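You operate a simulated robot arm through the tools that you are given. There is no shell and no other tool. Be economical: measure what you need, move in short steps, check, and stop when the job is done.

The job below is to be done with a simulated robot arm. You get a single attempt, and the scene is never put back.

## Task
Find the load at which the tape sample parts, and log it.
Fine: pull knob to 0 before the clamp shuts; open the clamp last.

The check looks at the end state, three seconds after you hand in, the way a careful person would. Anything else that was tipped, shoved, dropped, spilled or broken makes it a failure.

## Robot
A 7-joint arm with a two-finger parallel gripper, fixed in place. Base frame: the origin is at the foot of the arm, x ahead of it, y to its left, z up; the work surface is at about z = 0.014. Units: m, rad, N and s.
With the tool pointing down near the work surface it reaches from about 0.24 to 0.62 m from the base axis. Its first joint turns from -1.152 to 1.152 rad. Payload 2.6 kg.
The TCP is the grasp point between the finger pads, 0.03 m short of the fingertips. In the tool frame z runs along the fingers and y along their closing line. Largest opening 0.094 m; finger width 0.028, thickness 0.01; the body of the gripper, 0.05 by 0.096 m, starts 0.055 m behind the TCP.
Orientation is told as [roll, pitch, yaw] about the base's x, y, z axes, in that order, counted from this pose: with the fingers straight down and closing along the base's y, the tool's x points along the base's -x, its y along +y and its z along -z.

## Interface
- The arm moves only by the tool nudge_tool. Its argument "rows" is a list of rows, each an object of numbers (a shift or turn left out is 0, a gripper value left out holds the last): "tx", "ty", "tz": the shift along the base's x, y, z in m; "rx", "ry", "rz": the turn, a rotation vector about the base's x, y, z in rad; "hand": the finger opening in m, from 0 to 0.094. In form: [{"tx": .., "ty": .., "tz": .., "rx": .., "ry": .., "rz": .., "hand": ..}, ...]. A call has 1 to 8 rows; each row is the pose to reach, as a shift and turn from the pose commanded when the call began. A row lasts 0.2 s, in which the tool goes at most 0.05 m and 0.15 rad; a call with a longer step from one row to the next is refused whole, and so is a gripper value outside its range. A pose out of reach is approached as far as the arm can. The call stops where the force on the tool passes 80 N (or 10 N more than at its start, if that is more) or the arm is blocked; 0.2 s more then pass. Each finger travels about 0.072 m/s and halts on what it meets, pressing with about 43 N; the grip force reading is that of the motor and also rises with nothing between the fingers. The clock runs only during rows and for 0.2 s after the last one: add rows that repeat a pose to give the fingers time. It gives the time, the measured TCP pose, the force on the tool (base axes), the opening and the grip force at its end, in the units of the frame above (readings bear some noise), with the torque about the TCP (base axes, N m) and any sound that the robot's microphone picked up, and new pictures: "show" is both (left out), scene, wrist or none.
- Cameras (640 x 400 px; columns grow to the right, rows downward): "scene" is fixed at [0.0247, 0.4256, 0.5623]; the picture's right is [-0.86, -0.51, 0.00], its down [-0.30, 0.51, -0.81] and it looks along [0.41, -0.70, -0.59] (base axes); focal length 293 px, centre (320, 200). "wrist" rides on the gripper at [0.076, 0.014, -0.103] in the tool frame; the picture's right is [-0.18, 0.98, 0.00], its down [-0.75, -0.14, -0.64] and it looks along [-0.63, -0.12, 0.77] (tool axes); focal length 243 px, centre (320, 200). There is no depth. A picture from a camera that has moved, and an enlarged one, comes with that camera's place and axes in the base frame and with its lens.
- zoom(camera, box): a new picture of the part [left, top, right, bottom] of that camera's present view, enlarged. No time passes.
- close_job(): hands the job in; it is judged then, once.

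Go step by step. Nothing tells you positions but the pictures and the camera data: compare them with the known pose of the tool, close in by small moves and look again before you grip or let go. The budget is 120 turns and 200 pictures, counting those below and the enlarged ones. Unless the task says otherwise, let go and move clear before handing in, and close with one line.

The tools are called after "Emit:" by a JSON object that holds its "api" and its "payload". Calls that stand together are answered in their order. nudge_tool: Moves the arm, as the interface text tells. Its arguments: {"type":"object","properties":{"rows":{"type":"array","items":{"type":"object","properties":{"tx":{"type":"number"},"ty":{"type":"number"},"tz":{"type":"number"},"rx":{"type":"number"},"ry":{"type":"number"},"rz":{"type":"number"},"hand":{"type":"number"}}}},"show":{"type":"string","enum":["both","scene","wrist","none"]}},"required":["rows"]} The other tools are called the same way: zoom (camera, box) takes an enlarged picture of a part of a camera's view; close_job () hands the job in.

At the start:

```text
clock: 0.0
tool_pos: [0.3198, -0.1672, 0.3754]
orientation: [0.0, 0.001, 0.002]
contact_force: [0.0, -0.4, -0.4]
moment: [0.01, 0.0, 0.01]
finger_gap: 0.0939
grip_force: 0.1
```

scene: 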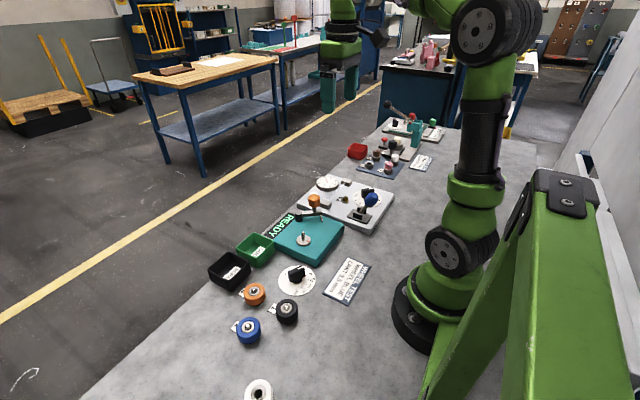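
wrist: 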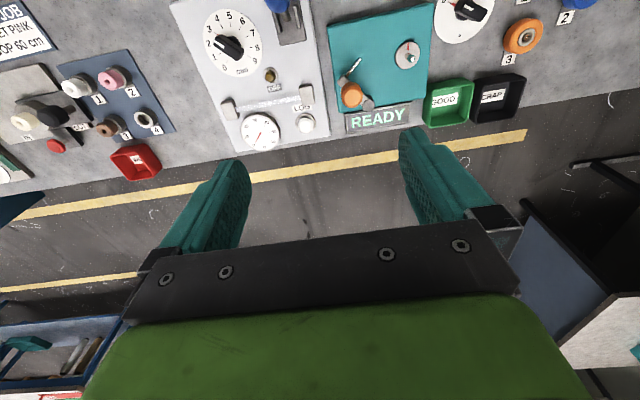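

I see a bench with several stations; the white plate with a dial knob, gauge, LOG button and clamp looks like the tape tester. I'll zoom in to read the details.

Emit:
{"api": "zoom", "payload": {"camera": "wrist", "box": [170, 0, 330, 160]}}

Emit:
{"api": "zoom", "payload": {"camera": "scene", "box": [220, 100, 460, 310]}}

Emit:
{"api": "zoom", "payload": {"camera": "wrist", "box": [0, 0, 200, 200]}}

```text
2.50 times, centred on (250, 80) of wrist
camera zoom: at [0.2434, -0.1525, 0.4793], right [0.18, 0.98, 0.0], down [0.75, -0.14, 0.64], along [0.63, -0.12, -0.77], focal length 606 px, centre (495, 500)
```

zoom: 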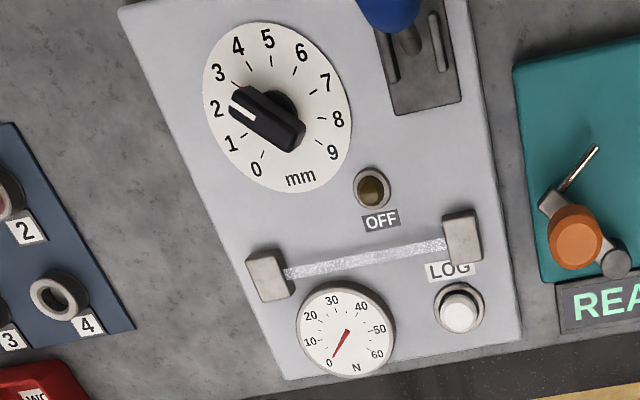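

```text
1.90 times, centred on (340, 205) of scene
camera zoom: at [0.0247, 0.4256, 0.5623], right [-0.86, -0.51, 0.0], down [-0.3, 0.51, -0.81], along [0.41, -0.7, -0.59], focal length 558 px, centre (282, 190)
```

zoom: 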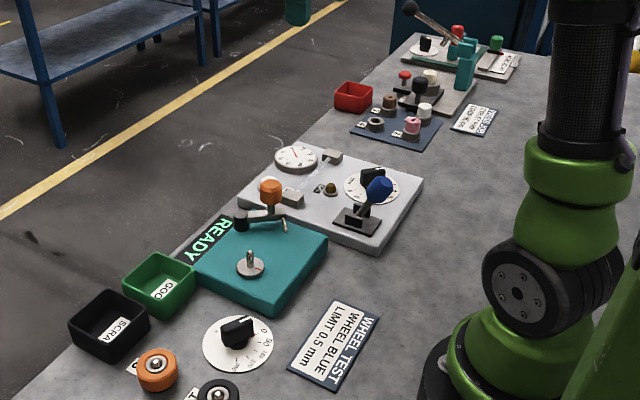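

```text
2.00 times, centred on (100, 100) of wrist
camera zoom: at [0.2434, -0.1525, 0.4793], right [0.18, 0.98, 0.0], down [0.75, -0.14, 0.64], along [0.63, -0.12, -0.77], focal length 485 px, centre (760, 400)
```

zoom: 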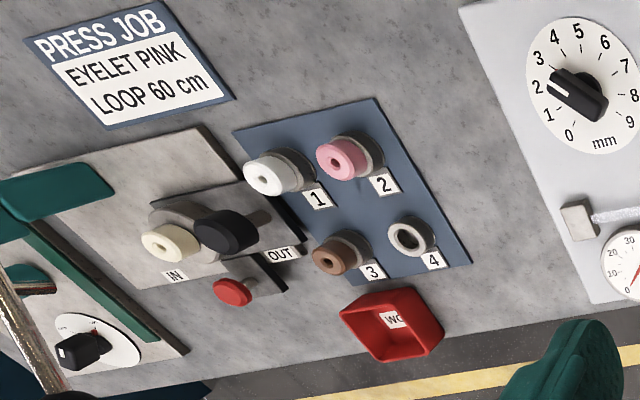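

The tester reads about 2 mm on the pull knob, the lamp says OFF, and there is a blue lever, a gauge and a LOG button. I'll shift back to get a fuller view of it.

Emit:
{"api": "nudge_tool", "payload": {"rows": [{"tx": -0.03, "ty": -0.03}, {"tx": -0.06, "ty": -0.06}, {"tx": -0.08, "ty": -0.08}]}}

```text
clock: 0.8
tool_pos: [0.2394, -0.2478, 0.3744]
orientation: [0.0, 0.0, 0.003]
contact_force: [0.9, -0.1, -0.3]
moment: [-0.03, -0.04, 0.04]
finger_gap: 0.0939
grip_force: 0.0
camera wrist: at [0.1629, -0.2332, 0.4792], right [0.18, 0.98, 0.0], down [0.75, -0.14, 0.64], along [0.63, -0.12, -0.77], focal length 243 px, centre (320, 200)
```

scene: 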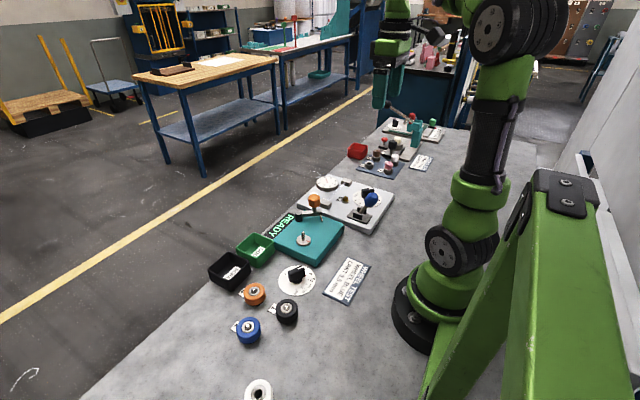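
wrist: 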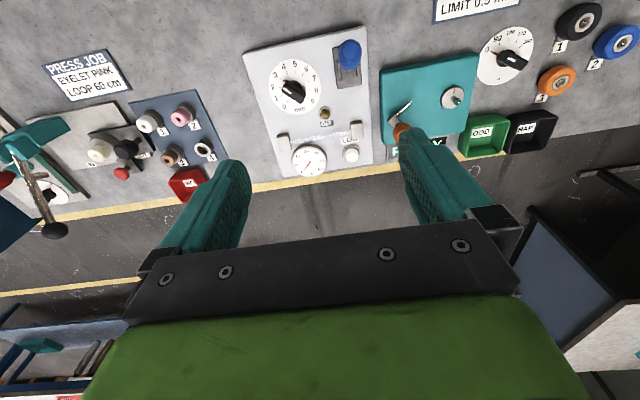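

The whole tester is now in view; I'll enlarge it from both cameras.

Emit:
{"api": "zoom", "payload": {"camera": "wrist", "box": [240, 20, 400, 180]}}

Emit:
{"api": "zoom", "payload": {"camera": "scene", "box": [290, 165, 400, 240]}}

```text
2.50 times, centred on (320, 100) of wrist
camera zoom: at [0.1629, -0.2332, 0.4792], right [0.18, 0.98, 0.0], down [0.75, -0.14, 0.64], along [0.63, -0.12, -0.77], focal length 606 px, centre (320, 450)
```

zoom: 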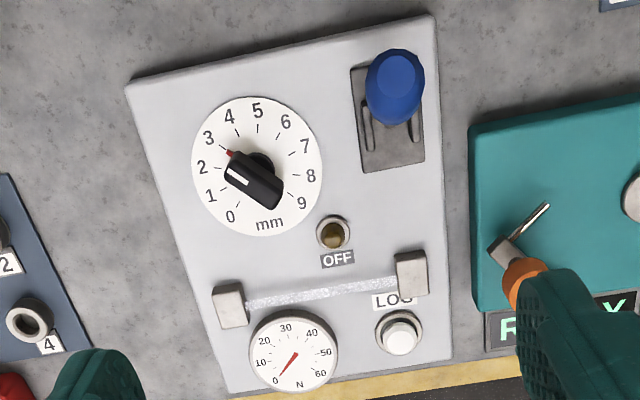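

```text
5.33 times, centred on (345, 202) of scene
camera zoom: at [0.0247, 0.4257, 0.5623], right [-0.86, -0.51, 0.0], down [-0.3, 0.51, -0.81], along [0.41, -0.7, -0.59], focal length 1563 px, centre (187, 187)
```

zoom: 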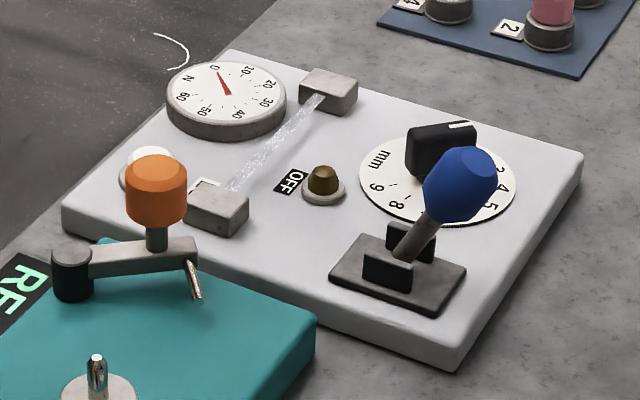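

Plate spans x≈0.21–0.45, y≈-0.37–-0.175. I place the knob at (0.271,-0.298) showing about 2.7, the blue lever handle at (0.229,-0.205,0.092), and LOG at (0.412,-0.216). I'll go above the knob, turned to suit its bar.

Emit:
{"api": "nudge_tool", "payload": {"rows": [{"tx": 0.005, "ty": -0.01, "tz": -0.02, "rz": 0.14}, {"tx": 0.01, "ty": -0.02, "tz": -0.05, "rz": 0.28}, {"tx": 0.015, "ty": -0.03, "tz": -0.08, "rz": 0.42}, {"tx": 0.02, "ty": -0.04, "tz": -0.11, "rz": 0.56}, {"tx": 0.025, "ty": -0.05, "tz": -0.14, "rz": 0.7}, {"tx": 0.032, "ty": -0.05, "tz": -0.17, "rz": 0.83, "hand": 0.05}, {"tx": 0.032, "ty": -0.05, "tz": -0.19, "rz": 0.94, "hand": 0.05}, {"tx": 0.032, "ty": -0.05, "tz": -0.19, "rz": 0.94, "hand": 0.05}]}}

```text
clock: 2.6
tool_pos: [0.2719, -0.2966, 0.1865]
orientation: [-0.002, 0.0, 0.941]
contact_force: [0.4, 0.7, -1.3]
moment: [0.01, 0.0, -0.02]
finger_gap: 0.0498
grip_force: 0.0
camera wrist: at [0.2154, -0.3497, 0.2897], right [-0.69, 0.73, 0.0], down [0.56, 0.53, 0.64], along [0.47, 0.44, -0.77], focal length 243 px, centre (320, 200)
```

scene: 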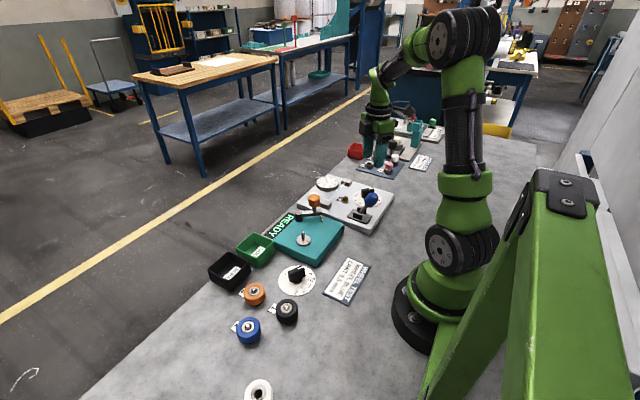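
wrist: 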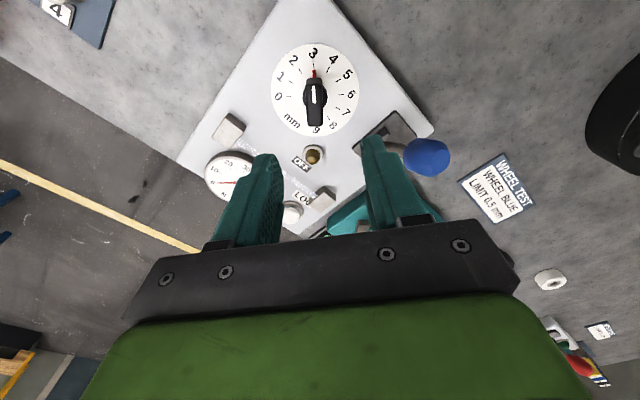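

I'm above the knob. I'll zoom for its exact angle and reading.

Emit:
{"api": "zoom", "payload": {"camera": "wrist", "box": [250, 30, 380, 150]}}

```text
3.33 times, centred on (315, 90) of wrist
camera zoom: at [0.2154, -0.3497, 0.2897], right [-0.69, 0.73, 0.0], down [0.56, 0.53, 0.64], along [0.47, 0.44, -0.77], focal length 809 px, centre (337, 567)
```

zoom: 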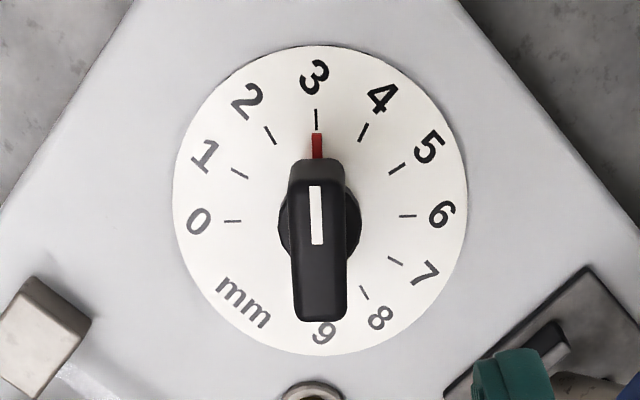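

Pointer reads 3.0, with 30°/mm and the knob axis near (0.273,-0.300). I'll align to rz≈0.785 and descend with tips just above the dial.

Emit:
{"api": "nudge_tool", "payload": {"rows": [{"tx": 0.001, "ty": -0.0034, "tz": -0.03, "rz": -0.1}, {"tx": 0.001, "ty": -0.0034, "tz": -0.06, "rz": -0.156}, {"tx": 0.001, "ty": -0.0034, "tz": -0.085, "rz": -0.156}, {"tx": 0.001, "ty": -0.0034, "tz": -0.098, "rz": -0.156}]}}

```text
clock: 3.6
tool_pos: [0.2738, -0.3006, 0.087]
orientation: [-0.001, -0.001, 0.782]
contact_force: [0.4, 0.4, -0.1]
moment: [0.02, -0.02, 0.02]
finger_gap: 0.0499
grip_force: 0.0
camera wrist: at [0.2087, -0.3438, 0.1907], right [-0.56, 0.83, 0.0], down [0.63, 0.43, 0.64], along [0.53, 0.36, -0.77], focal length 243 px, centre (320, 200)
```

scene: 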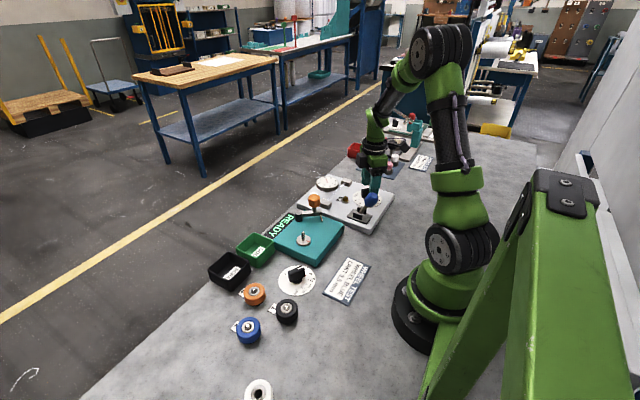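
wrist: 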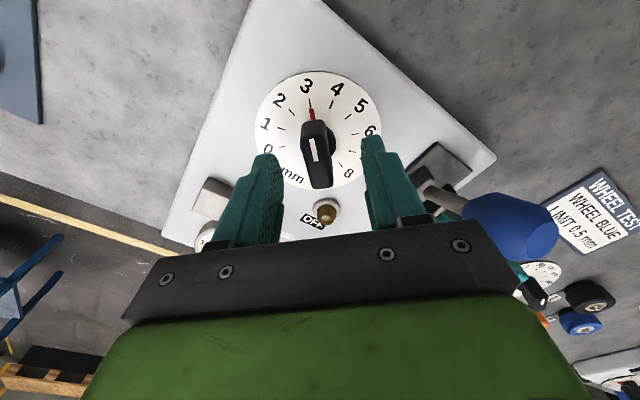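

The knob bar lies centred between the fingers. I'll descend a bit more and close on it.

Emit:
{"api": "nudge_tool", "payload": {"rows": [{"tz": -0.008}, {"tz": -0.012}, {"tz": -0.012, "hand": 0.02}, {"tz": -0.012, "hand": 0.0}, {"tz": -0.012, "hand": 0.0}, {"tz": -0.012, "hand": 0.0}]}}

```text
clock: 5.0
tool_pos: [0.2743, -0.3021, 0.0773]
orientation: [-0.006, 0.001, 0.787]
contact_force: [19.2, -19.3, -12.2]
moment: [0.22, -0.34, -0.12]
finger_gap: 0.0159
grip_force: 44.6
camera wrist: at [0.2098, -0.3448, 0.1795], right [-0.57, 0.82, -0.01], down [0.63, 0.44, 0.64], along [0.53, 0.36, -0.77], focal length 243 px, centre (320, 200)
```

scene: 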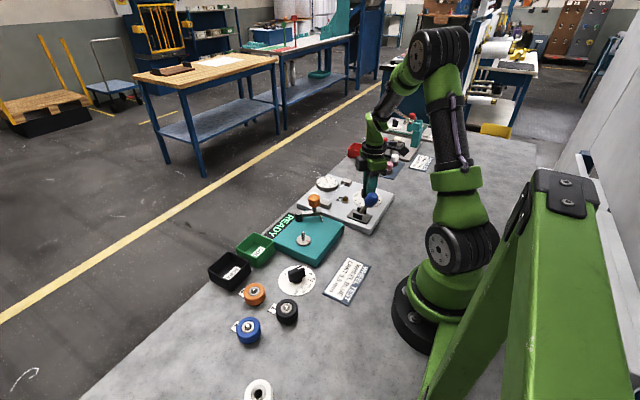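
wrist: 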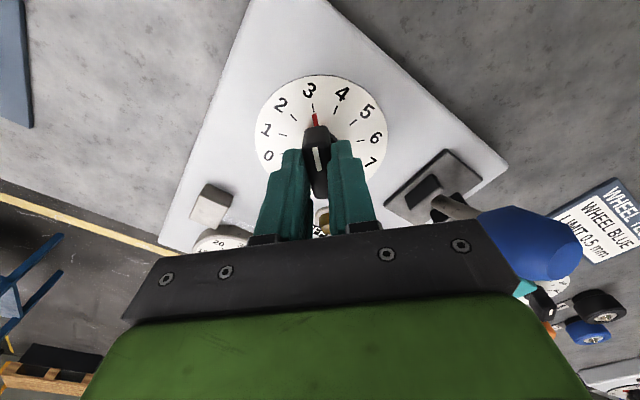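

The bar is gripped at 16 mm with some sideways load, so I'll recentre slightly, then turn counter-clockwise (toward 0) in small steps.

Emit:
{"api": "nudge_tool", "payload": {"rows": [{"tx": 0.0015, "ty": -0.002}, {"tx": 0.0015, "ty": -0.002, "rz": 0.12}, {"tx": 0.0015, "ty": -0.002, "rz": 0.24}, {"tx": 0.0015, "ty": -0.002, "rz": 0.36}, {"tx": 0.0015, "ty": -0.002, "rz": 0.48}, {"tx": 0.0015, "ty": -0.002, "rz": 0.6}, {"tx": 0.0015, "ty": -0.002, "rz": 0.7}]}}

```text
clock: 6.6
tool_pos: [0.276, -0.3026, 0.0771]
orientation: [-0.005, 0.003, 1.493]
contact_force: [29.6, -12.2, -10.5]
moment: [0.88, -0.51, -0.12]
finger_gap: 0.0159
grip_force: 44.7
camera wrist: at [0.2555, -0.377, 0.1797], right [-0.97, 0.26, 0.0], down [0.2, 0.74, 0.64], along [0.17, 0.62, -0.77], focal length 243 px, centre (320, 200)
```

scene: 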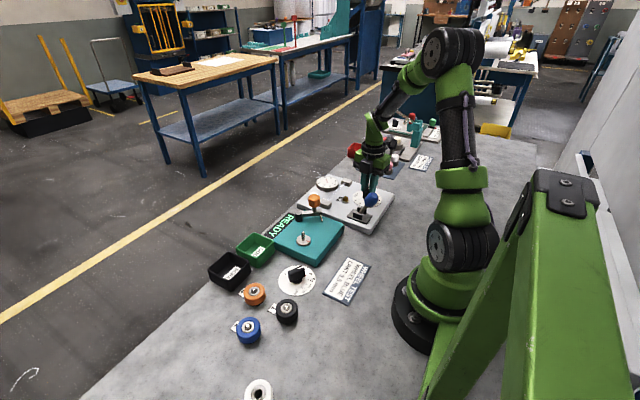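
wrist: 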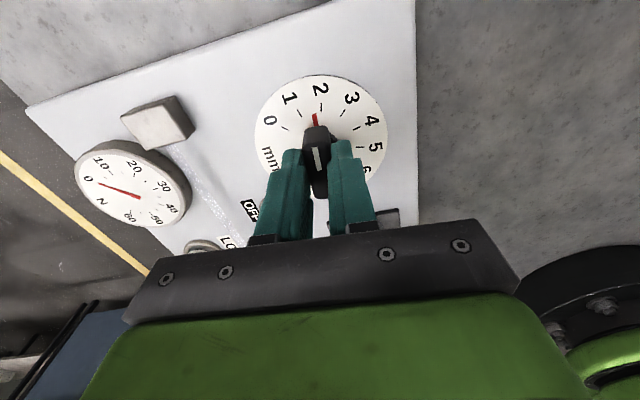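

It turns well; pointer is near 1.7. I'll continue toward 0 with a little recentring.

Emit:
{"api": "nudge_tool", "payload": {"rows": [{"tx": 0.002, "ty": -0.001, "rz": 0.12}, {"tx": 0.002, "ty": -0.001, "rz": 0.24}, {"tx": 0.002, "ty": -0.001, "rz": 0.36}, {"tx": 0.002, "ty": -0.001, "rz": 0.48}, {"tx": 0.002, "ty": -0.001, "rz": 0.6}, {"tx": 0.002, "ty": -0.001, "rz": 0.72}, {"tx": 0.002, "ty": -0.001, "rz": 0.8}]}}

```text
clock: 8.2
tool_pos: [0.2804, -0.303, 0.0641]
orientation: [0.035, 0.016, 2.242]
contact_force: [-6.3, 0.1, 4.2]
moment: [0.39, -1.06, 0.0]
finger_gap: 0.0165
grip_force: 44.7
out of reach, approached as far as the arm can: row 6, 7
stopped in row 7: the force on the tool passed its limit at 92 N (the readings are from after the stop); the commanded pose is now the measured one
camera wrist: at [0.317, -0.3661, 0.1698], right [-0.88, -0.47, 0.03], down [-0.35, 0.7, 0.63], along [-0.31, 0.54, -0.78], focal length 243 px, centre (320, 200)
```

scene: 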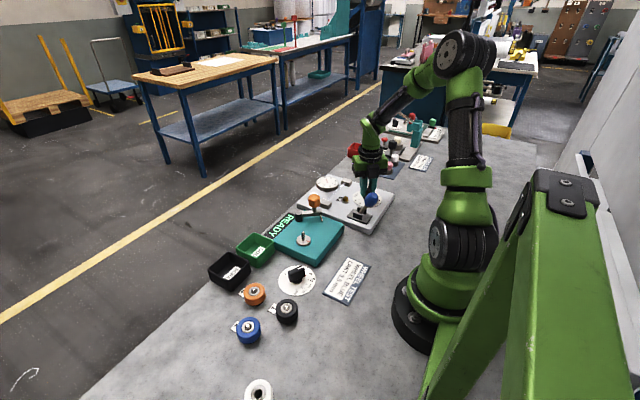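
wrist: 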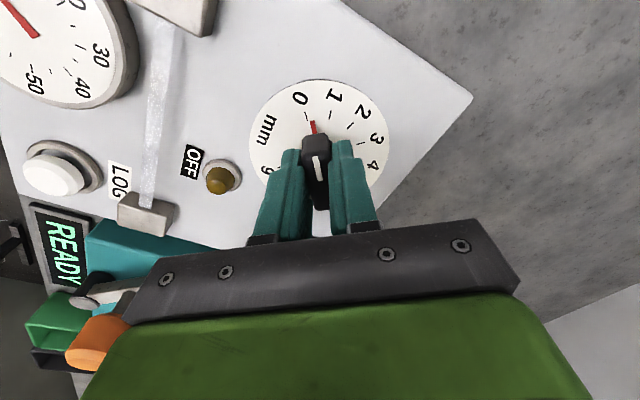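

I hit the wrist's limit near rz≈2.2 with the pointer at about 0.3. I'll release, rise, and regrip turned by half a revolution.

Emit:
{"api": "nudge_tool", "payload": {"rows": [{"hand": 0.05}, {"hand": 0.05}, {"hand": 0.05, "tz": 0.002}, {"tz": 0.04}, {"tz": 0.08}, {"tz": 0.11, "rz": -0.13}, {"tz": 0.11, "rz": -0.26}, {"tz": 0.11, "rz": -0.4}]}}

Emit:
{"api": "zoom", "payload": {"camera": "wrist", "box": [200, 0, 440, 150]}}

```text
clock: 10.0
tool_pos: [0.2799, -0.3016, 0.1749]
orientation: [0.036, 0.012, 1.842]
contact_force: [-0.1, -0.2, -0.6]
moment: [-0.01, -0.02, 0.0]
finger_gap: 0.05
grip_force: 0.1
out of reach, approached as far as the arm can: row 4, 5, 6
camera wrist: at [0.2898, -0.3759, 0.2799], right [-1.0, -0.09, 0.03], down [-0.05, 0.78, 0.63], along [-0.08, 0.62, -0.78], focal length 243 px, centre (320, 200)
```

scene: 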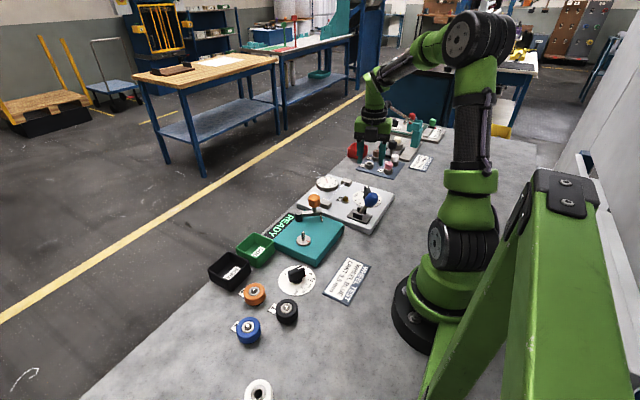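
wrist: 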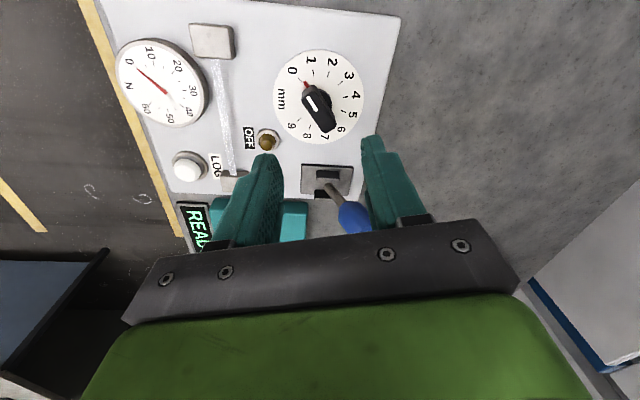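

```text
2.67 times, centred on (320, 75) of wrist
camera zoom: at [0.2898, -0.3759, 0.2799], right [-1.0, -0.09, 0.03], down [-0.05, 0.78, 0.63], along [-0.08, 0.62, -0.78], focal length 647 px, centre (320, 533)
```

zoom: 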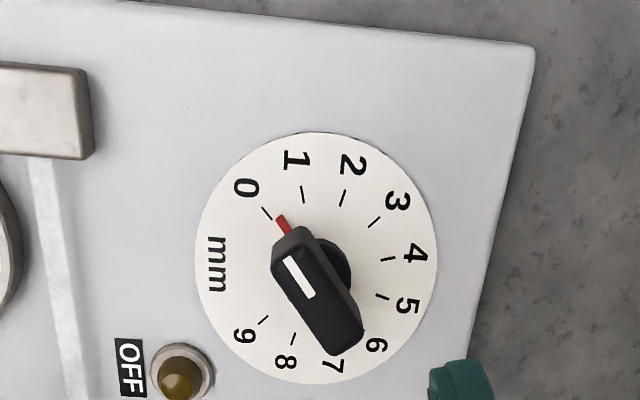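

The pointer reads about 0.2. I'll first level the tool, then swing round to rz≈-0.87 above the knob.

Emit:
{"api": "nudge_tool", "payload": {"rows": [{"rx": 0.021, "ry": -0.0315, "tx": -0.003, "ty": 0.001}], "show": "none"}}

Emit:
{"api": "nudge_tool", "payload": {"rows": [{"rz": -0.145}, {"rz": -0.29}, {"rz": -0.435}, {"rz": -0.58}, {"rz": -0.725}, {"rz": -0.87}, {"rz": -1.015}, {"rz": -1.16}], "show": "none"}}

Emit:
{"api": "nudge_tool", "payload": {"rows": [{"rz": -0.145}, {"rz": -0.29}, {"rz": -0.435}, {"rz": -0.58}, {"rz": -0.725}, {"rz": -0.87}, {"rz": -1.015}, {"rz": -1.16}], "show": "wrist"}}

```text
clock: 10.4
tool_pos: [0.2775, -0.3011, 0.176]
orientation: [-0.001, 0.002, 1.843]
contact_force: [0.8, -0.1, 0.4]
moment: [-0.02, 0.0, -0.01]
finger_gap: 0.05
grip_force: 0.1
```

```text
clock: 12.2
tool_pos: [0.2764, -0.2998, 0.1754]
orientation: [-0.002, 0.003, 0.682]
contact_force: [0.5, -0.2, 0.2]
moment: [-0.03, 0.0, 0.01]
finger_gap: 0.05
grip_force: 0.2
```

```text
clock: 14.0
tool_pos: [0.2762, -0.3011, 0.174]
orientation: [-0.002, 0.003, -0.482]
contact_force: [0.0, 0.0, -0.4]
moment: [0.03, 0.01, -0.01]
finger_gap: 0.0497
grip_force: 0.0
camera wrist: at [0.2154, -0.2519, 0.2782], right [0.62, 0.79, 0.0], down [0.6, -0.47, 0.64], along [0.5, -0.4, -0.77], focal length 243 px, centre (320, 200)
```

wrist: 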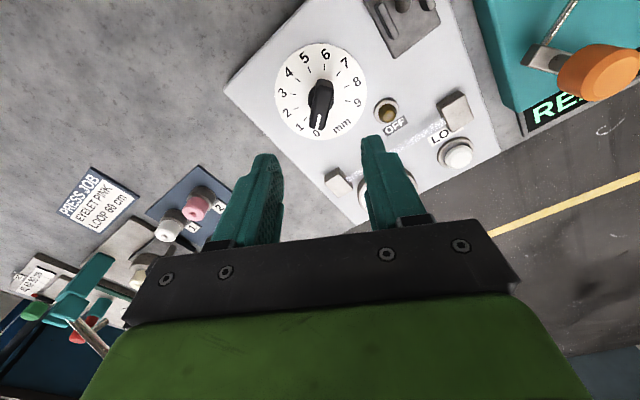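

The knob is below; I'll finish the rotation, descend and grip.

Emit:
{"api": "nudge_tool", "payload": {"rows": [{"rz": -0.13, "tz": -0.03}, {"rz": -0.26, "tz": -0.06}, {"rz": -0.39, "tz": -0.08}, {"rz": -0.39, "tz": -0.094}, {"rz": -0.39, "tz": -0.097}], "show": "wrist"}}

```text
clock: 15.2
tool_pos: [0.2758, -0.3008, 0.0772]
orientation: [-0.002, 0.002, -0.867]
contact_force: [0.3, 0.0, -0.2]
moment: [-0.01, 0.0, -0.01]
finger_gap: 0.05
grip_force: 0.1
camera wrist: at [0.2378, -0.2326, 0.1811], right [0.87, 0.5, 0.0], down [0.38, -0.67, 0.64], along [0.32, -0.56, -0.77], focal length 243 px, centre (320, 200)
```

wrist: 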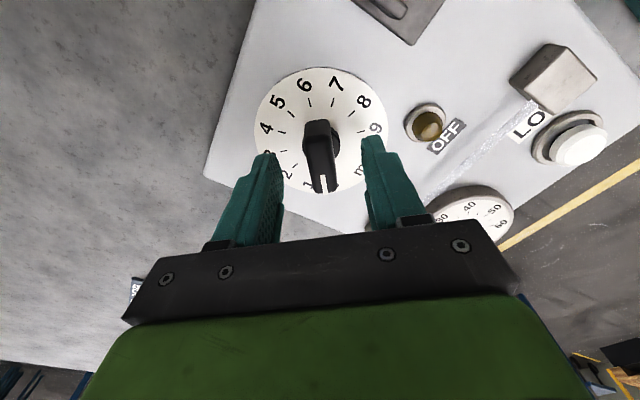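

Emit:
{"api": "nudge_tool", "payload": {"rows": [{"hand": 0.03}, {"hand": 0.0}, {"hand": 0.0}, {"hand": 0.0}, {"rz": 0.05}, {"rz": 0.1}, {"rz": 0.12}], "show": "wrist"}}

```text
clock: 16.8
tool_pos: [0.2777, -0.3002, 0.0778]
orientation: [0.0, 0.001, -0.746]
contact_force: [9.0, 4.6, 2.3]
moment: [1.08, 0.82, -0.26]
finger_gap: 0.0159
grip_force: 45.1
camera wrist: at [0.2303, -0.2372, 0.1811], right [0.8, 0.6, 0.0], down [0.46, -0.62, 0.64], along [0.38, -0.51, -0.77], focal length 243 px, centre (320, 200)
```

wrist: 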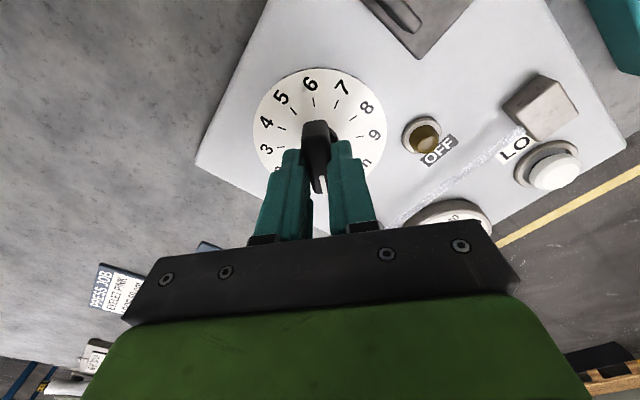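

I'm pressing the stop (twist torque rose), so it should be at 0. I'll release, rise and check the pointer.

Emit:
{"api": "nudge_tool", "payload": {"rows": [{"rz": 0.0}, {"hand": 0.03}, {"hand": 0.05}, {"tz": 0.04}, {"tz": 0.08}, {"tz": 0.1, "ty": -0.0}], "show": "none"}}

Emit:
{"api": "zoom", "payload": {"camera": "wrist", "box": [220, 20, 420, 170]}}

```text
clock: 18.2
tool_pos: [0.2769, -0.3004, 0.1774]
orientation: [0.001, 0.002, -0.746]
contact_force: [0.6, -0.5, 0.6]
moment: [-0.02, -0.02, 0.0]
finger_gap: 0.0503
grip_force: 0.0
```

```text
2.67 times, centred on (320, 95) of wrist
camera zoom: at [0.2307, -0.2376, 0.281], right [0.8, 0.6, 0.0], down [0.46, -0.62, 0.64], along [0.38, -0.51, -0.77], focal length 647 px, centre (320, 480)
```

zoom: 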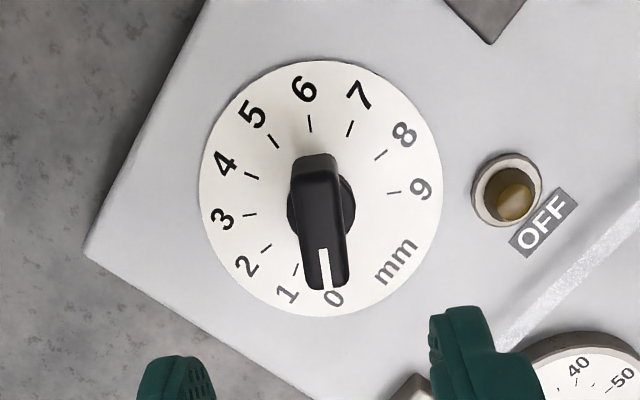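

The pointer is hidden under the knob from here. I'll shift so the camera looks at it from the other side.

Emit:
{"api": "nudge_tool", "payload": {"rows": [{"tx": 0.025, "ty": -0.03}, {"tx": 0.055, "ty": -0.065}, {"tx": 0.075, "ty": -0.09}], "show": "wrist"}}

Emit:
{"api": "zoom", "payload": {"camera": "wrist", "box": [220, 0, 420, 125]}}

```text
clock: 19.0
tool_pos: [0.3528, -0.3908, 0.1779]
orientation: [0.0, 0.001, -0.747]
contact_force: [-0.1, 0.0, 0.0]
moment: [0.01, 0.0, 0.01]
finger_gap: 0.0498
grip_force: 0.1
camera wrist: at [0.3053, -0.3274, 0.281], right [0.8, 0.6, 0.0], down [0.46, -0.62, 0.64], along [0.38, -0.51, -0.77], focal length 243 px, centre (320, 200)
```

wrist: 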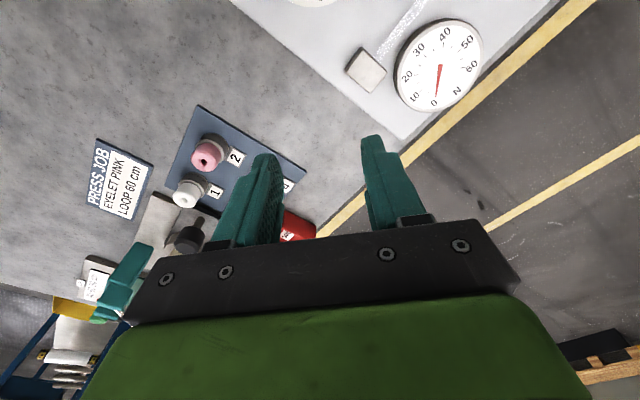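

```text
3.20 times, centred on (320, 62) of wrist
camera zoom: at [0.3053, -0.3274, 0.281], right [0.8, 0.6, 0.0], down [0.46, -0.62, 0.64], along [0.38, -0.51, -0.77], focal length 776 px, centre (320, 640)
```

zoom: 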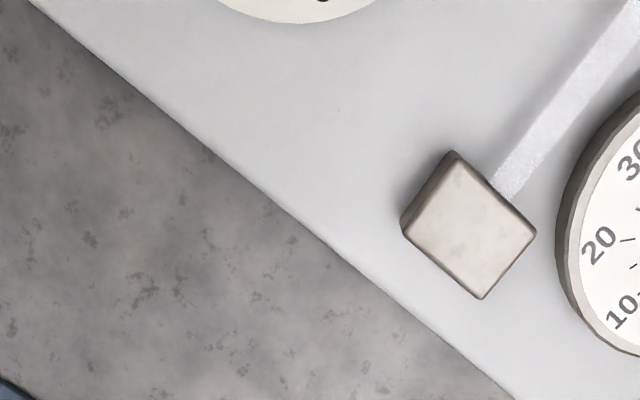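

That overshot; I'll come back about two thirds so the dial sits at the top of the picture.

Emit:
{"api": "nudge_tool", "payload": {"rows": [{"tx": -0.025, "ty": 0.03}, {"tx": -0.043, "ty": 0.052, "tz": 0.02}], "show": "none"}}

Emit:
{"api": "zoom", "payload": {"camera": "wrist", "box": [220, 0, 420, 125]}}

```text
clock: 19.6
tool_pos: [0.3081, -0.3376, 0.1973]
orientation: [0.0, 0.003, -0.745]
contact_force: [0.5, 0.6, 0.3]
moment: [0.04, 0.01, 0.02]
finger_gap: 0.0501
grip_force: 0.1
```

```text
3.20 times, centred on (320, 62) of wrist
camera zoom: at [0.2616, -0.2751, 0.3009], right [0.8, 0.6, 0.0], down [0.46, -0.62, 0.64], along [0.38, -0.51, -0.77], focal length 776 px, centre (320, 640)
```

zoom: 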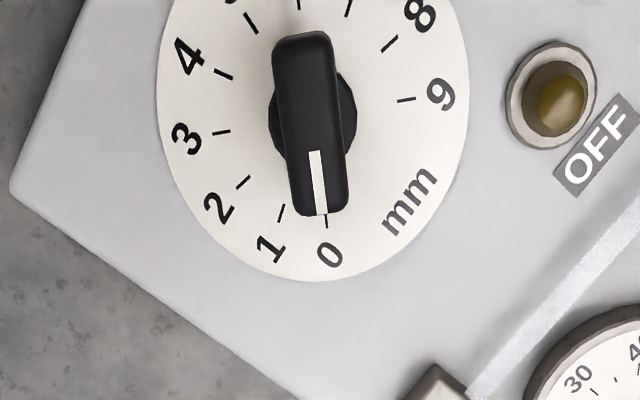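

The mark points squarely at 0. Next is the clamp: I'll go above the blue lever with rz=0, fingers opened, and look.

Emit:
{"api": "nudge_tool", "payload": {"rows": [{"tx": -0.015, "ty": 0.02, "rz": 0.13}, {"tx": -0.03, "ty": 0.045, "rz": 0.26}, {"tx": -0.045, "ty": 0.07, "rz": 0.39}, {"tx": -0.06, "ty": 0.095, "rz": 0.52}, {"tx": -0.07, "ty": 0.12, "rz": 0.65}, {"tx": -0.079, "ty": 0.133, "rz": 0.745}]}}

```text
clock: 21.0
tool_pos: [0.2294, -0.2047, 0.1985]
orientation: [-0.001, 0.002, 0.001]
contact_force: [0.3, -0.1, -0.1]
moment: [0.02, -0.02, 0.02]
finger_gap: 0.05
grip_force: 0.0
camera wrist: at [0.1527, -0.1896, 0.3009], right [0.18, 0.98, 0.0], down [0.75, -0.14, 0.64], along [0.63, -0.12, -0.77], focal length 243 px, centre (320, 200)
```

scene: 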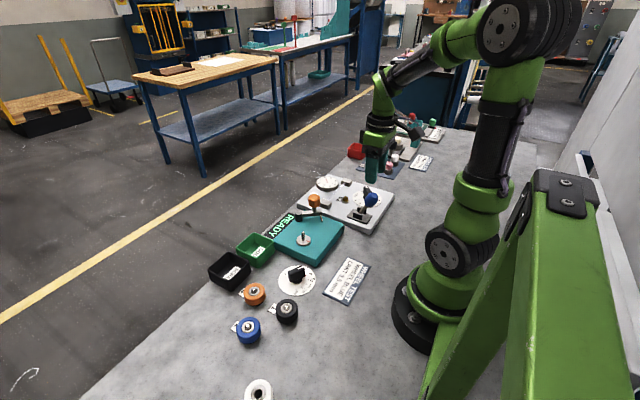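
wrist: 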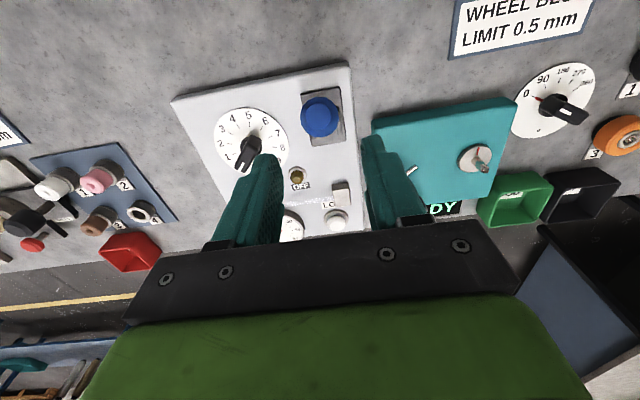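

The handle is right under the tool at about (0.230,-0.205). I'll descend around it and close.

Emit:
{"api": "nudge_tool", "payload": {"rows": [{"tz": -0.04}, {"tz": -0.08}, {"tz": -0.1}, {"tz": -0.104, "tx": 0.001}, {"tz": -0.104, "tx": 0.001, "hand": 0.03}, {"tz": -0.104, "tx": 0.001, "hand": 0.012}, {"tz": -0.104, "tx": 0.001, "hand": 0.012}]}}

```text
clock: 22.6
tool_pos: [0.2315, -0.2049, 0.0943]
orientation: [-0.003, 0.001, 0.003]
contact_force: [6.9, -2.2, -7.2]
moment: [0.04, -0.08, 0.09]
finger_gap: 0.032
grip_force: 44.7
camera wrist: at [0.1546, -0.1898, 0.1973], right [0.18, 0.98, 0.0], down [0.75, -0.14, 0.64], along [0.63, -0.12, -0.77], focal length 243 px, centre (320, 200)
```

scene: 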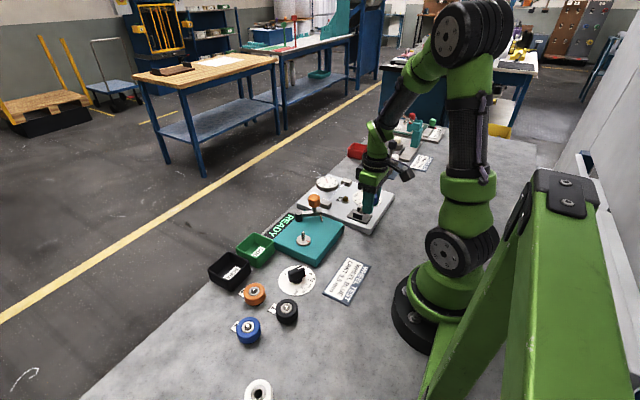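
wrist: 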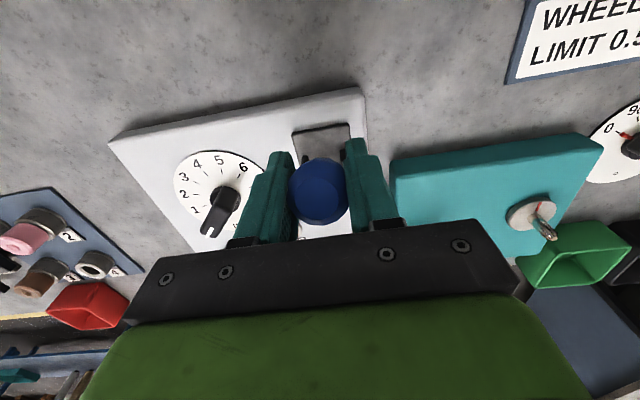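

The handle is held. I'll swing it forward along its arc.

Emit:
{"api": "nudge_tool", "payload": {"rows": [{"tx": 0.006, "tz": 0.003}, {"tx": 0.0126, "tz": 0.0048}, {"tx": 0.02, "tz": 0.006}, {"tx": 0.026, "tz": 0.0065}, {"tx": 0.033, "tz": 0.006}, {"tx": 0.0394, "tz": 0.0048}, {"tx": 0.046, "tz": 0.003}]}}

```text
clock: 24.2
tool_pos: [0.2766, -0.2044, 0.0962]
orientation: [0.0, 0.002, -0.002]
contact_force: [-19.8, 0.4, 11.9]
moment: [-0.01, 1.38, 0.0]
finger_gap: 0.0317
grip_force: 44.7
camera wrist: at [0.2005, -0.1898, 0.2004], right [0.18, 0.98, 0.0], down [0.75, -0.14, 0.64], along [0.63, -0.12, -0.77], focal length 243 px, centre (320, 200)
```

scene: 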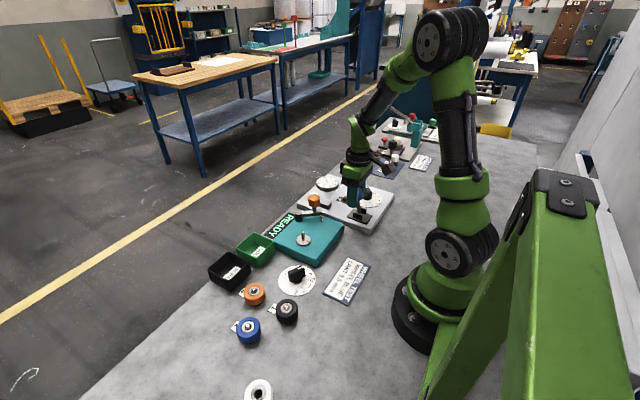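
wrist: 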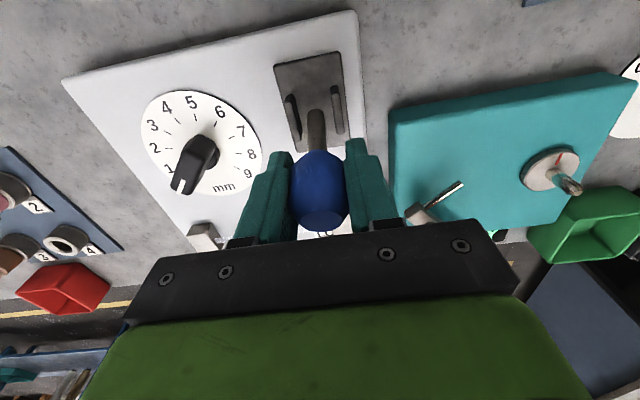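

It has swung over; I'll push a little more to find the end stop.

Emit:
{"api": "nudge_tool", "payload": {"rows": [{"tx": 0.004, "tz": -0.002}, {"tx": 0.008, "tz": -0.004}, {"tx": 0.012, "tz": -0.007}], "show": "wrist"}}

```text
clock: 25.0
tool_pos: [0.2902, -0.2045, 0.0915]
orientation: [-0.001, 0.0, 0.0]
contact_force: [-23.5, 5.0, 31.6]
moment: [-0.02, 0.55, 0.06]
finger_gap: 0.0322
grip_force: 44.7
camera wrist: at [0.2122, -0.1897, 0.194], right [0.19, 0.98, 0.0], down [0.75, -0.14, 0.64], along [0.63, -0.12, -0.77], focal length 243 px, centre (320, 200)
```

wrist: 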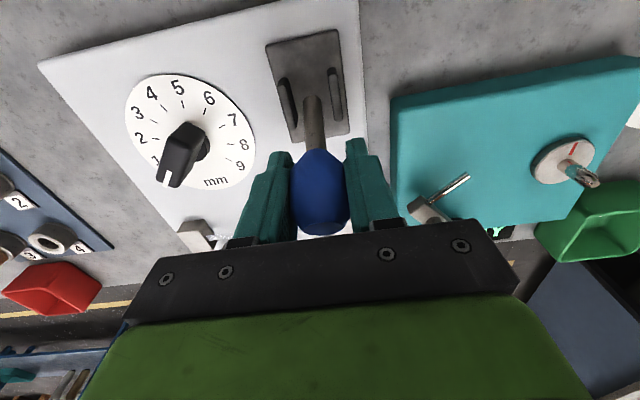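

That's about 35° past vertical, likely at the stop. I'll let go, rise and look at the lamp and lever.

Emit:
{"api": "nudge_tool", "payload": {"rows": [{"hand": 0.04}, {"hand": 0.055}, {"hand": 0.055, "tz": 0.04}, {"tz": 0.08}, {"tz": 0.11, "tx": -0.04}, {"tz": 0.13, "tx": -0.06}], "show": "none"}}

Emit:
{"api": "zoom", "payload": {"camera": "wrist", "box": [150, 40, 400, 240]}}

Emit:
{"api": "zoom", "payload": {"camera": "scene", "box": [290, 165, 400, 240]}}

```text
clock: 26.4
tool_pos: [0.2283, -0.2072, 0.2206]
orientation: [0.001, 0.001, -0.002]
contact_force: [0.6, -0.9, -0.1]
moment: [0.0, -0.02, -0.02]
finger_gap: 0.0551
grip_force: 0.1
```

```text
2.00 times, centred on (275, 140) of wrist
camera zoom: at [0.152, -0.1906, 0.3226], right [0.19, 0.98, 0.0], down [0.75, -0.14, 0.64], along [0.63, -0.12, -0.77], focal length 485 px, centre (410, 320)
```

zoom: 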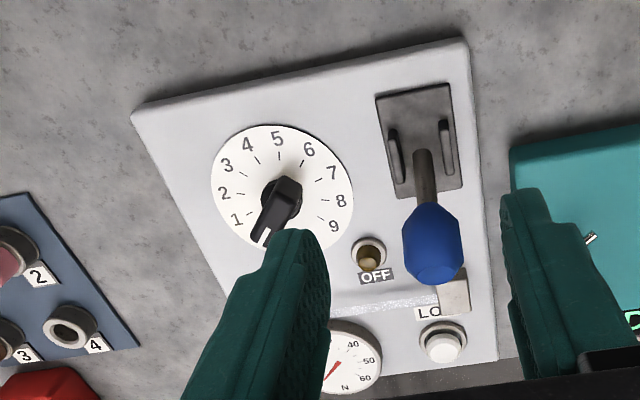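

```text
5.33 times, centred on (345, 202) of scene
camera zoom: at [0.0247, 0.4256, 0.5623], right [-0.86, -0.51, 0.0], down [-0.3, 0.51, -0.81], along [0.41, -0.7, -0.59], focal length 1563 px, centre (187, 187)
```

zoom: 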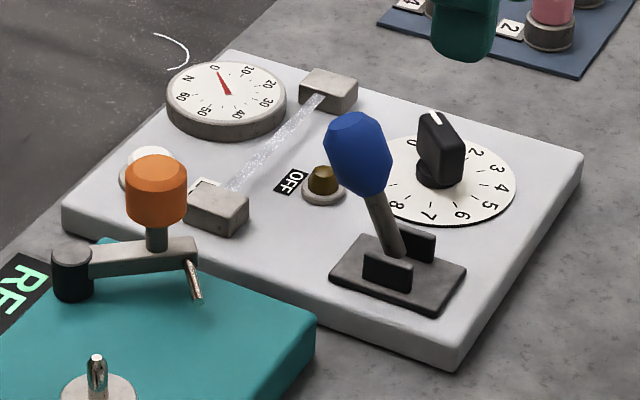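

Lever is now over to the far side and stays there; the gauge is 0. I'll return to the knob at rz=-0.785.

Emit:
{"api": "nudge_tool", "payload": {"rows": [{"tx": 0.008, "ty": -0.016, "rz": -0.13}, {"tx": 0.016, "ty": -0.032, "rz": -0.26}, {"tx": 0.024, "ty": -0.048, "rz": -0.39}, {"tx": 0.032, "ty": -0.064, "rz": -0.52}, {"tx": 0.04, "ty": -0.08, "rz": -0.65, "tz": -0.03}, {"tx": 0.049, "ty": -0.094, "rz": -0.775, "tz": -0.06}, {"tx": 0.049, "ty": -0.094, "rz": -0.775, "tz": -0.1}, {"tx": 0.049, "ty": -0.094, "rz": -0.775, "tz": -0.11}], "show": "wrist"}}

```text
clock: 28.2
tool_pos: [0.2766, -0.2992, 0.1097]
orientation: [-0.001, 0.002, -0.775]
contact_force: [0.4, 0.4, -0.2]
moment: [0.02, -0.02, 0.0]
finger_gap: 0.0551
grip_force: 0.1
camera wrist: at [0.233, -0.2348, 0.2128], right [0.82, 0.57, 0.0], down [0.44, -0.63, 0.64], along [0.37, -0.53, -0.77], focal length 243 px, centre (320, 200)
```

wrist: 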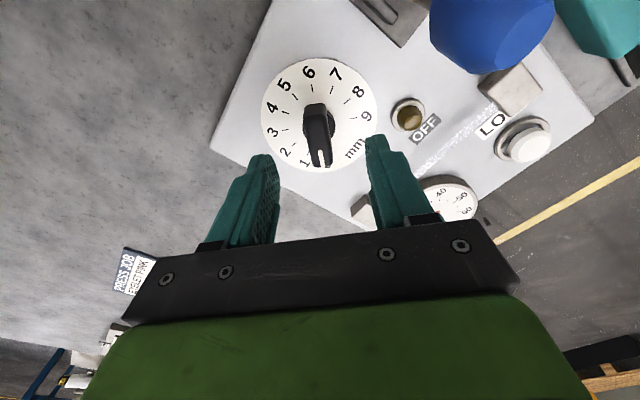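

Aligned over the knob. Descend, grip, and make a small first pull (about 0.5 mm) to see whether the gauge answers.

Emit:
{"api": "nudge_tool", "payload": {"rows": [{"tz": -0.02}, {"tz": -0.032}, {"tz": -0.032, "hand": 0.03}, {"tz": -0.032, "hand": 0.0}, {"tz": -0.032, "hand": 0.0}, {"tz": -0.032, "hand": 0.0}, {"tz": -0.032, "rz": -0.13}, {"tz": -0.032, "rz": -0.26}]}}

Emit:
{"api": "zoom", "payload": {"camera": "scene", "box": [290, 165, 400, 240]}}

```text
clock: 30.0
tool_pos: [0.2754, -0.2997, 0.0773]
orientation: [-0.001, 0.002, -1.041]
contact_force: [-2.9, -6.6, -9.2]
moment: [-0.36, -0.06, 0.02]
finger_gap: 0.0157
grip_force: 45.1
camera wrist: at [0.2504, -0.2261, 0.1807], right [0.94, 0.34, 0.0], down [0.26, -0.72, 0.64], along [0.22, -0.6, -0.77], focal length 243 px, centre (320, 200)
```

scene: 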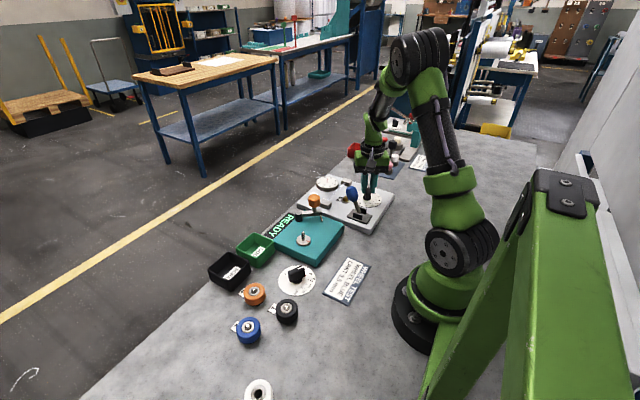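
wrist: 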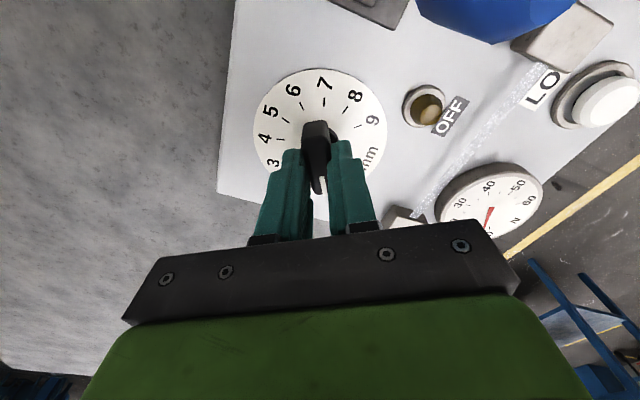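

```text
5.33 times, centred on (345, 202) of scene
camera zoom: at [0.0248, 0.4256, 0.5624], right [-0.86, -0.51, 0.0], down [-0.3, 0.51, -0.81], along [0.41, -0.7, -0.59], focal length 1563 px, centre (187, 187)
```

zoom: 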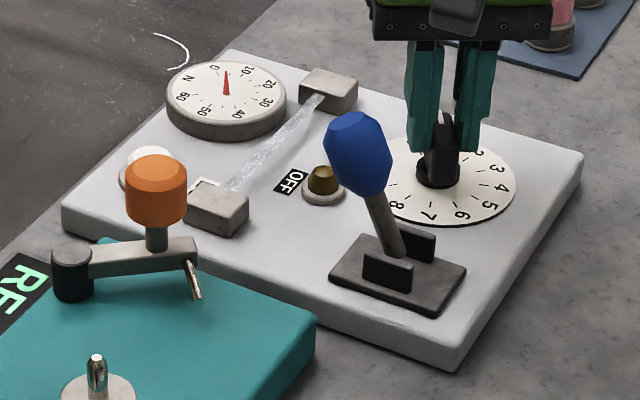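

The gauge now responds, so the clamp is shut. I'll pull on in small steps, watching the gauge.

Emit:
{"api": "nudge_tool", "payload": {"rows": [{"rz": -0.08}, {"rz": -0.16}, {"rz": -0.25}], "show": "none"}}

Emit:
{"api": "zoom", "payload": {"camera": "scene", "box": [310, 165, 360, 200]}}

Emit:
{"api": "nudge_tool", "payload": {"rows": [{"rz": -0.08}, {"rz": -0.16}, {"rz": -0.25}], "show": "none"}}

Emit:
{"api": "zoom", "payload": {"camera": "scene", "box": [310, 165, 360, 200]}}

```text
clock: 30.8
tool_pos: [0.2773, -0.2989, 0.0763]
orientation: [-0.003, 0.002, -1.287]
contact_force: [-9.8, -4.0, -10.8]
moment: [-1.43, -0.26, 0.03]
finger_gap: 0.0157
grip_force: 45.1
```

```text
11.43 times, centred on (335, 182) of scene
camera zoom: at [0.0247, 0.4256, 0.5623], right [-0.86, -0.51, 0.0], down [-0.3, 0.51, -0.81], along [0.41, -0.7, -0.59], focal length 3349 px, centre (149, 400)
```

zoom: 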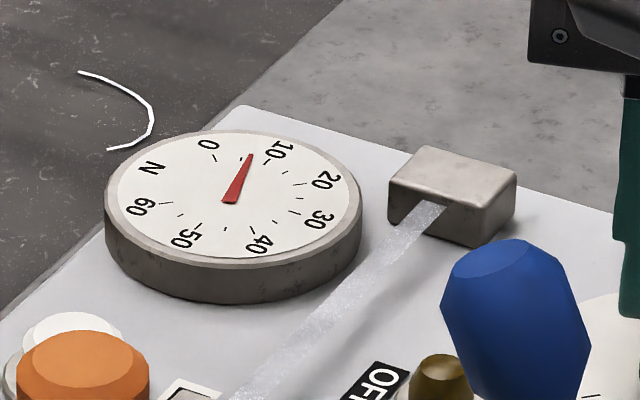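

```text
clock: 31.6
tool_pos: [0.2775, -0.2997, 0.078]
orientation: [-0.002, 0.002, -1.54]
contact_force: [-8.4, -13.3, -15.4]
moment: [0.86, 0.11, 0.03]
finger_gap: 0.0159
grip_force: 45.1
```

```text
11.43 times, centred on (335, 182) of scene
camera zoom: at [0.0248, 0.4256, 0.5624], right [-0.86, -0.51, 0.0], down [-0.3, 0.51, -0.81], along [0.41, -0.7, -0.59], focal length 3349 px, centre (149, 400)
```

zoom: 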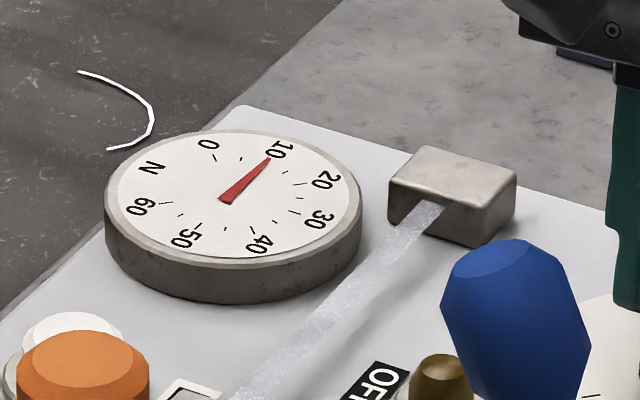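

About 10 N at 1.45 mm, roughly 7 N/mm. I'll carry on in ~0.3 mm steps, checking each.

Emit:
{"api": "nudge_tool", "payload": {"rows": [{"rz": -0.08}, {"rz": -0.16}], "show": "none"}}

Emit:
{"api": "zoom", "payload": {"camera": "scene", "box": [310, 165, 360, 200]}}

```text
clock: 32.2
tool_pos: [0.2764, -0.2997, 0.077]
orientation: [-0.002, 0.002, -1.698]
contact_force: [-9.8, -12.0, -18.8]
moment: [0.01, 0.07, 0.0]
finger_gap: 0.0157
grip_force: 45.1
```

```text
11.43 times, centred on (335, 182) of scene
camera zoom: at [0.0248, 0.4256, 0.5624], right [-0.86, -0.51, 0.0], down [-0.3, 0.51, -0.81], along [0.41, -0.7, -0.59], focal length 3349 px, centre (149, 400)
```

zoom: 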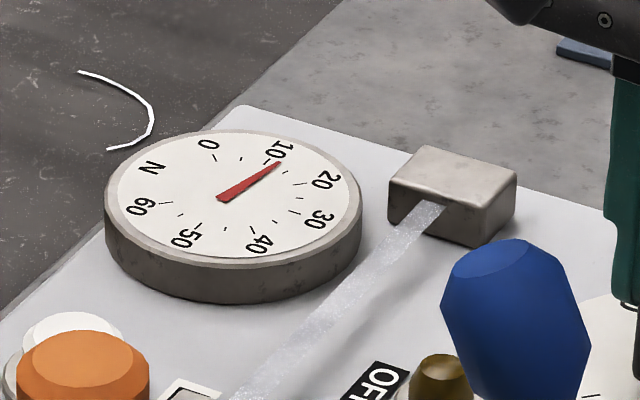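

About 12.5 N and rising steadily; the tape is intact. Next step.

Emit:
{"api": "nudge_tool", "payload": {"rows": [{"rz": -0.08}, {"rz": -0.16}], "show": "none"}}

Emit:
{"api": "zoom", "payload": {"camera": "scene", "box": [310, 165, 360, 200]}}

```text
clock: 32.8
tool_pos: [0.2766, -0.2995, 0.0779]
orientation: [-0.001, -0.001, -1.854]
contact_force: [-9.6, -12.4, -19.8]
moment: [-0.13, 0.06, 0.02]
finger_gap: 0.0159
grip_force: 44.9
```

```text
11.43 times, centred on (335, 182) of scene
camera zoom: at [0.0248, 0.4256, 0.5624], right [-0.86, -0.51, 0.0], down [-0.3, 0.51, -0.81], along [0.41, -0.7, -0.59], focal length 3349 px, centre (149, 400)
```

zoom: 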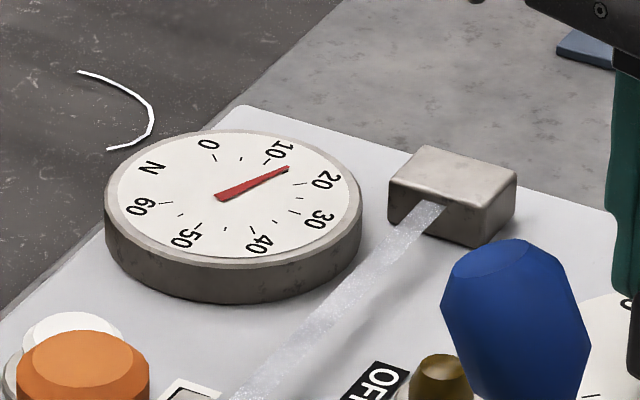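

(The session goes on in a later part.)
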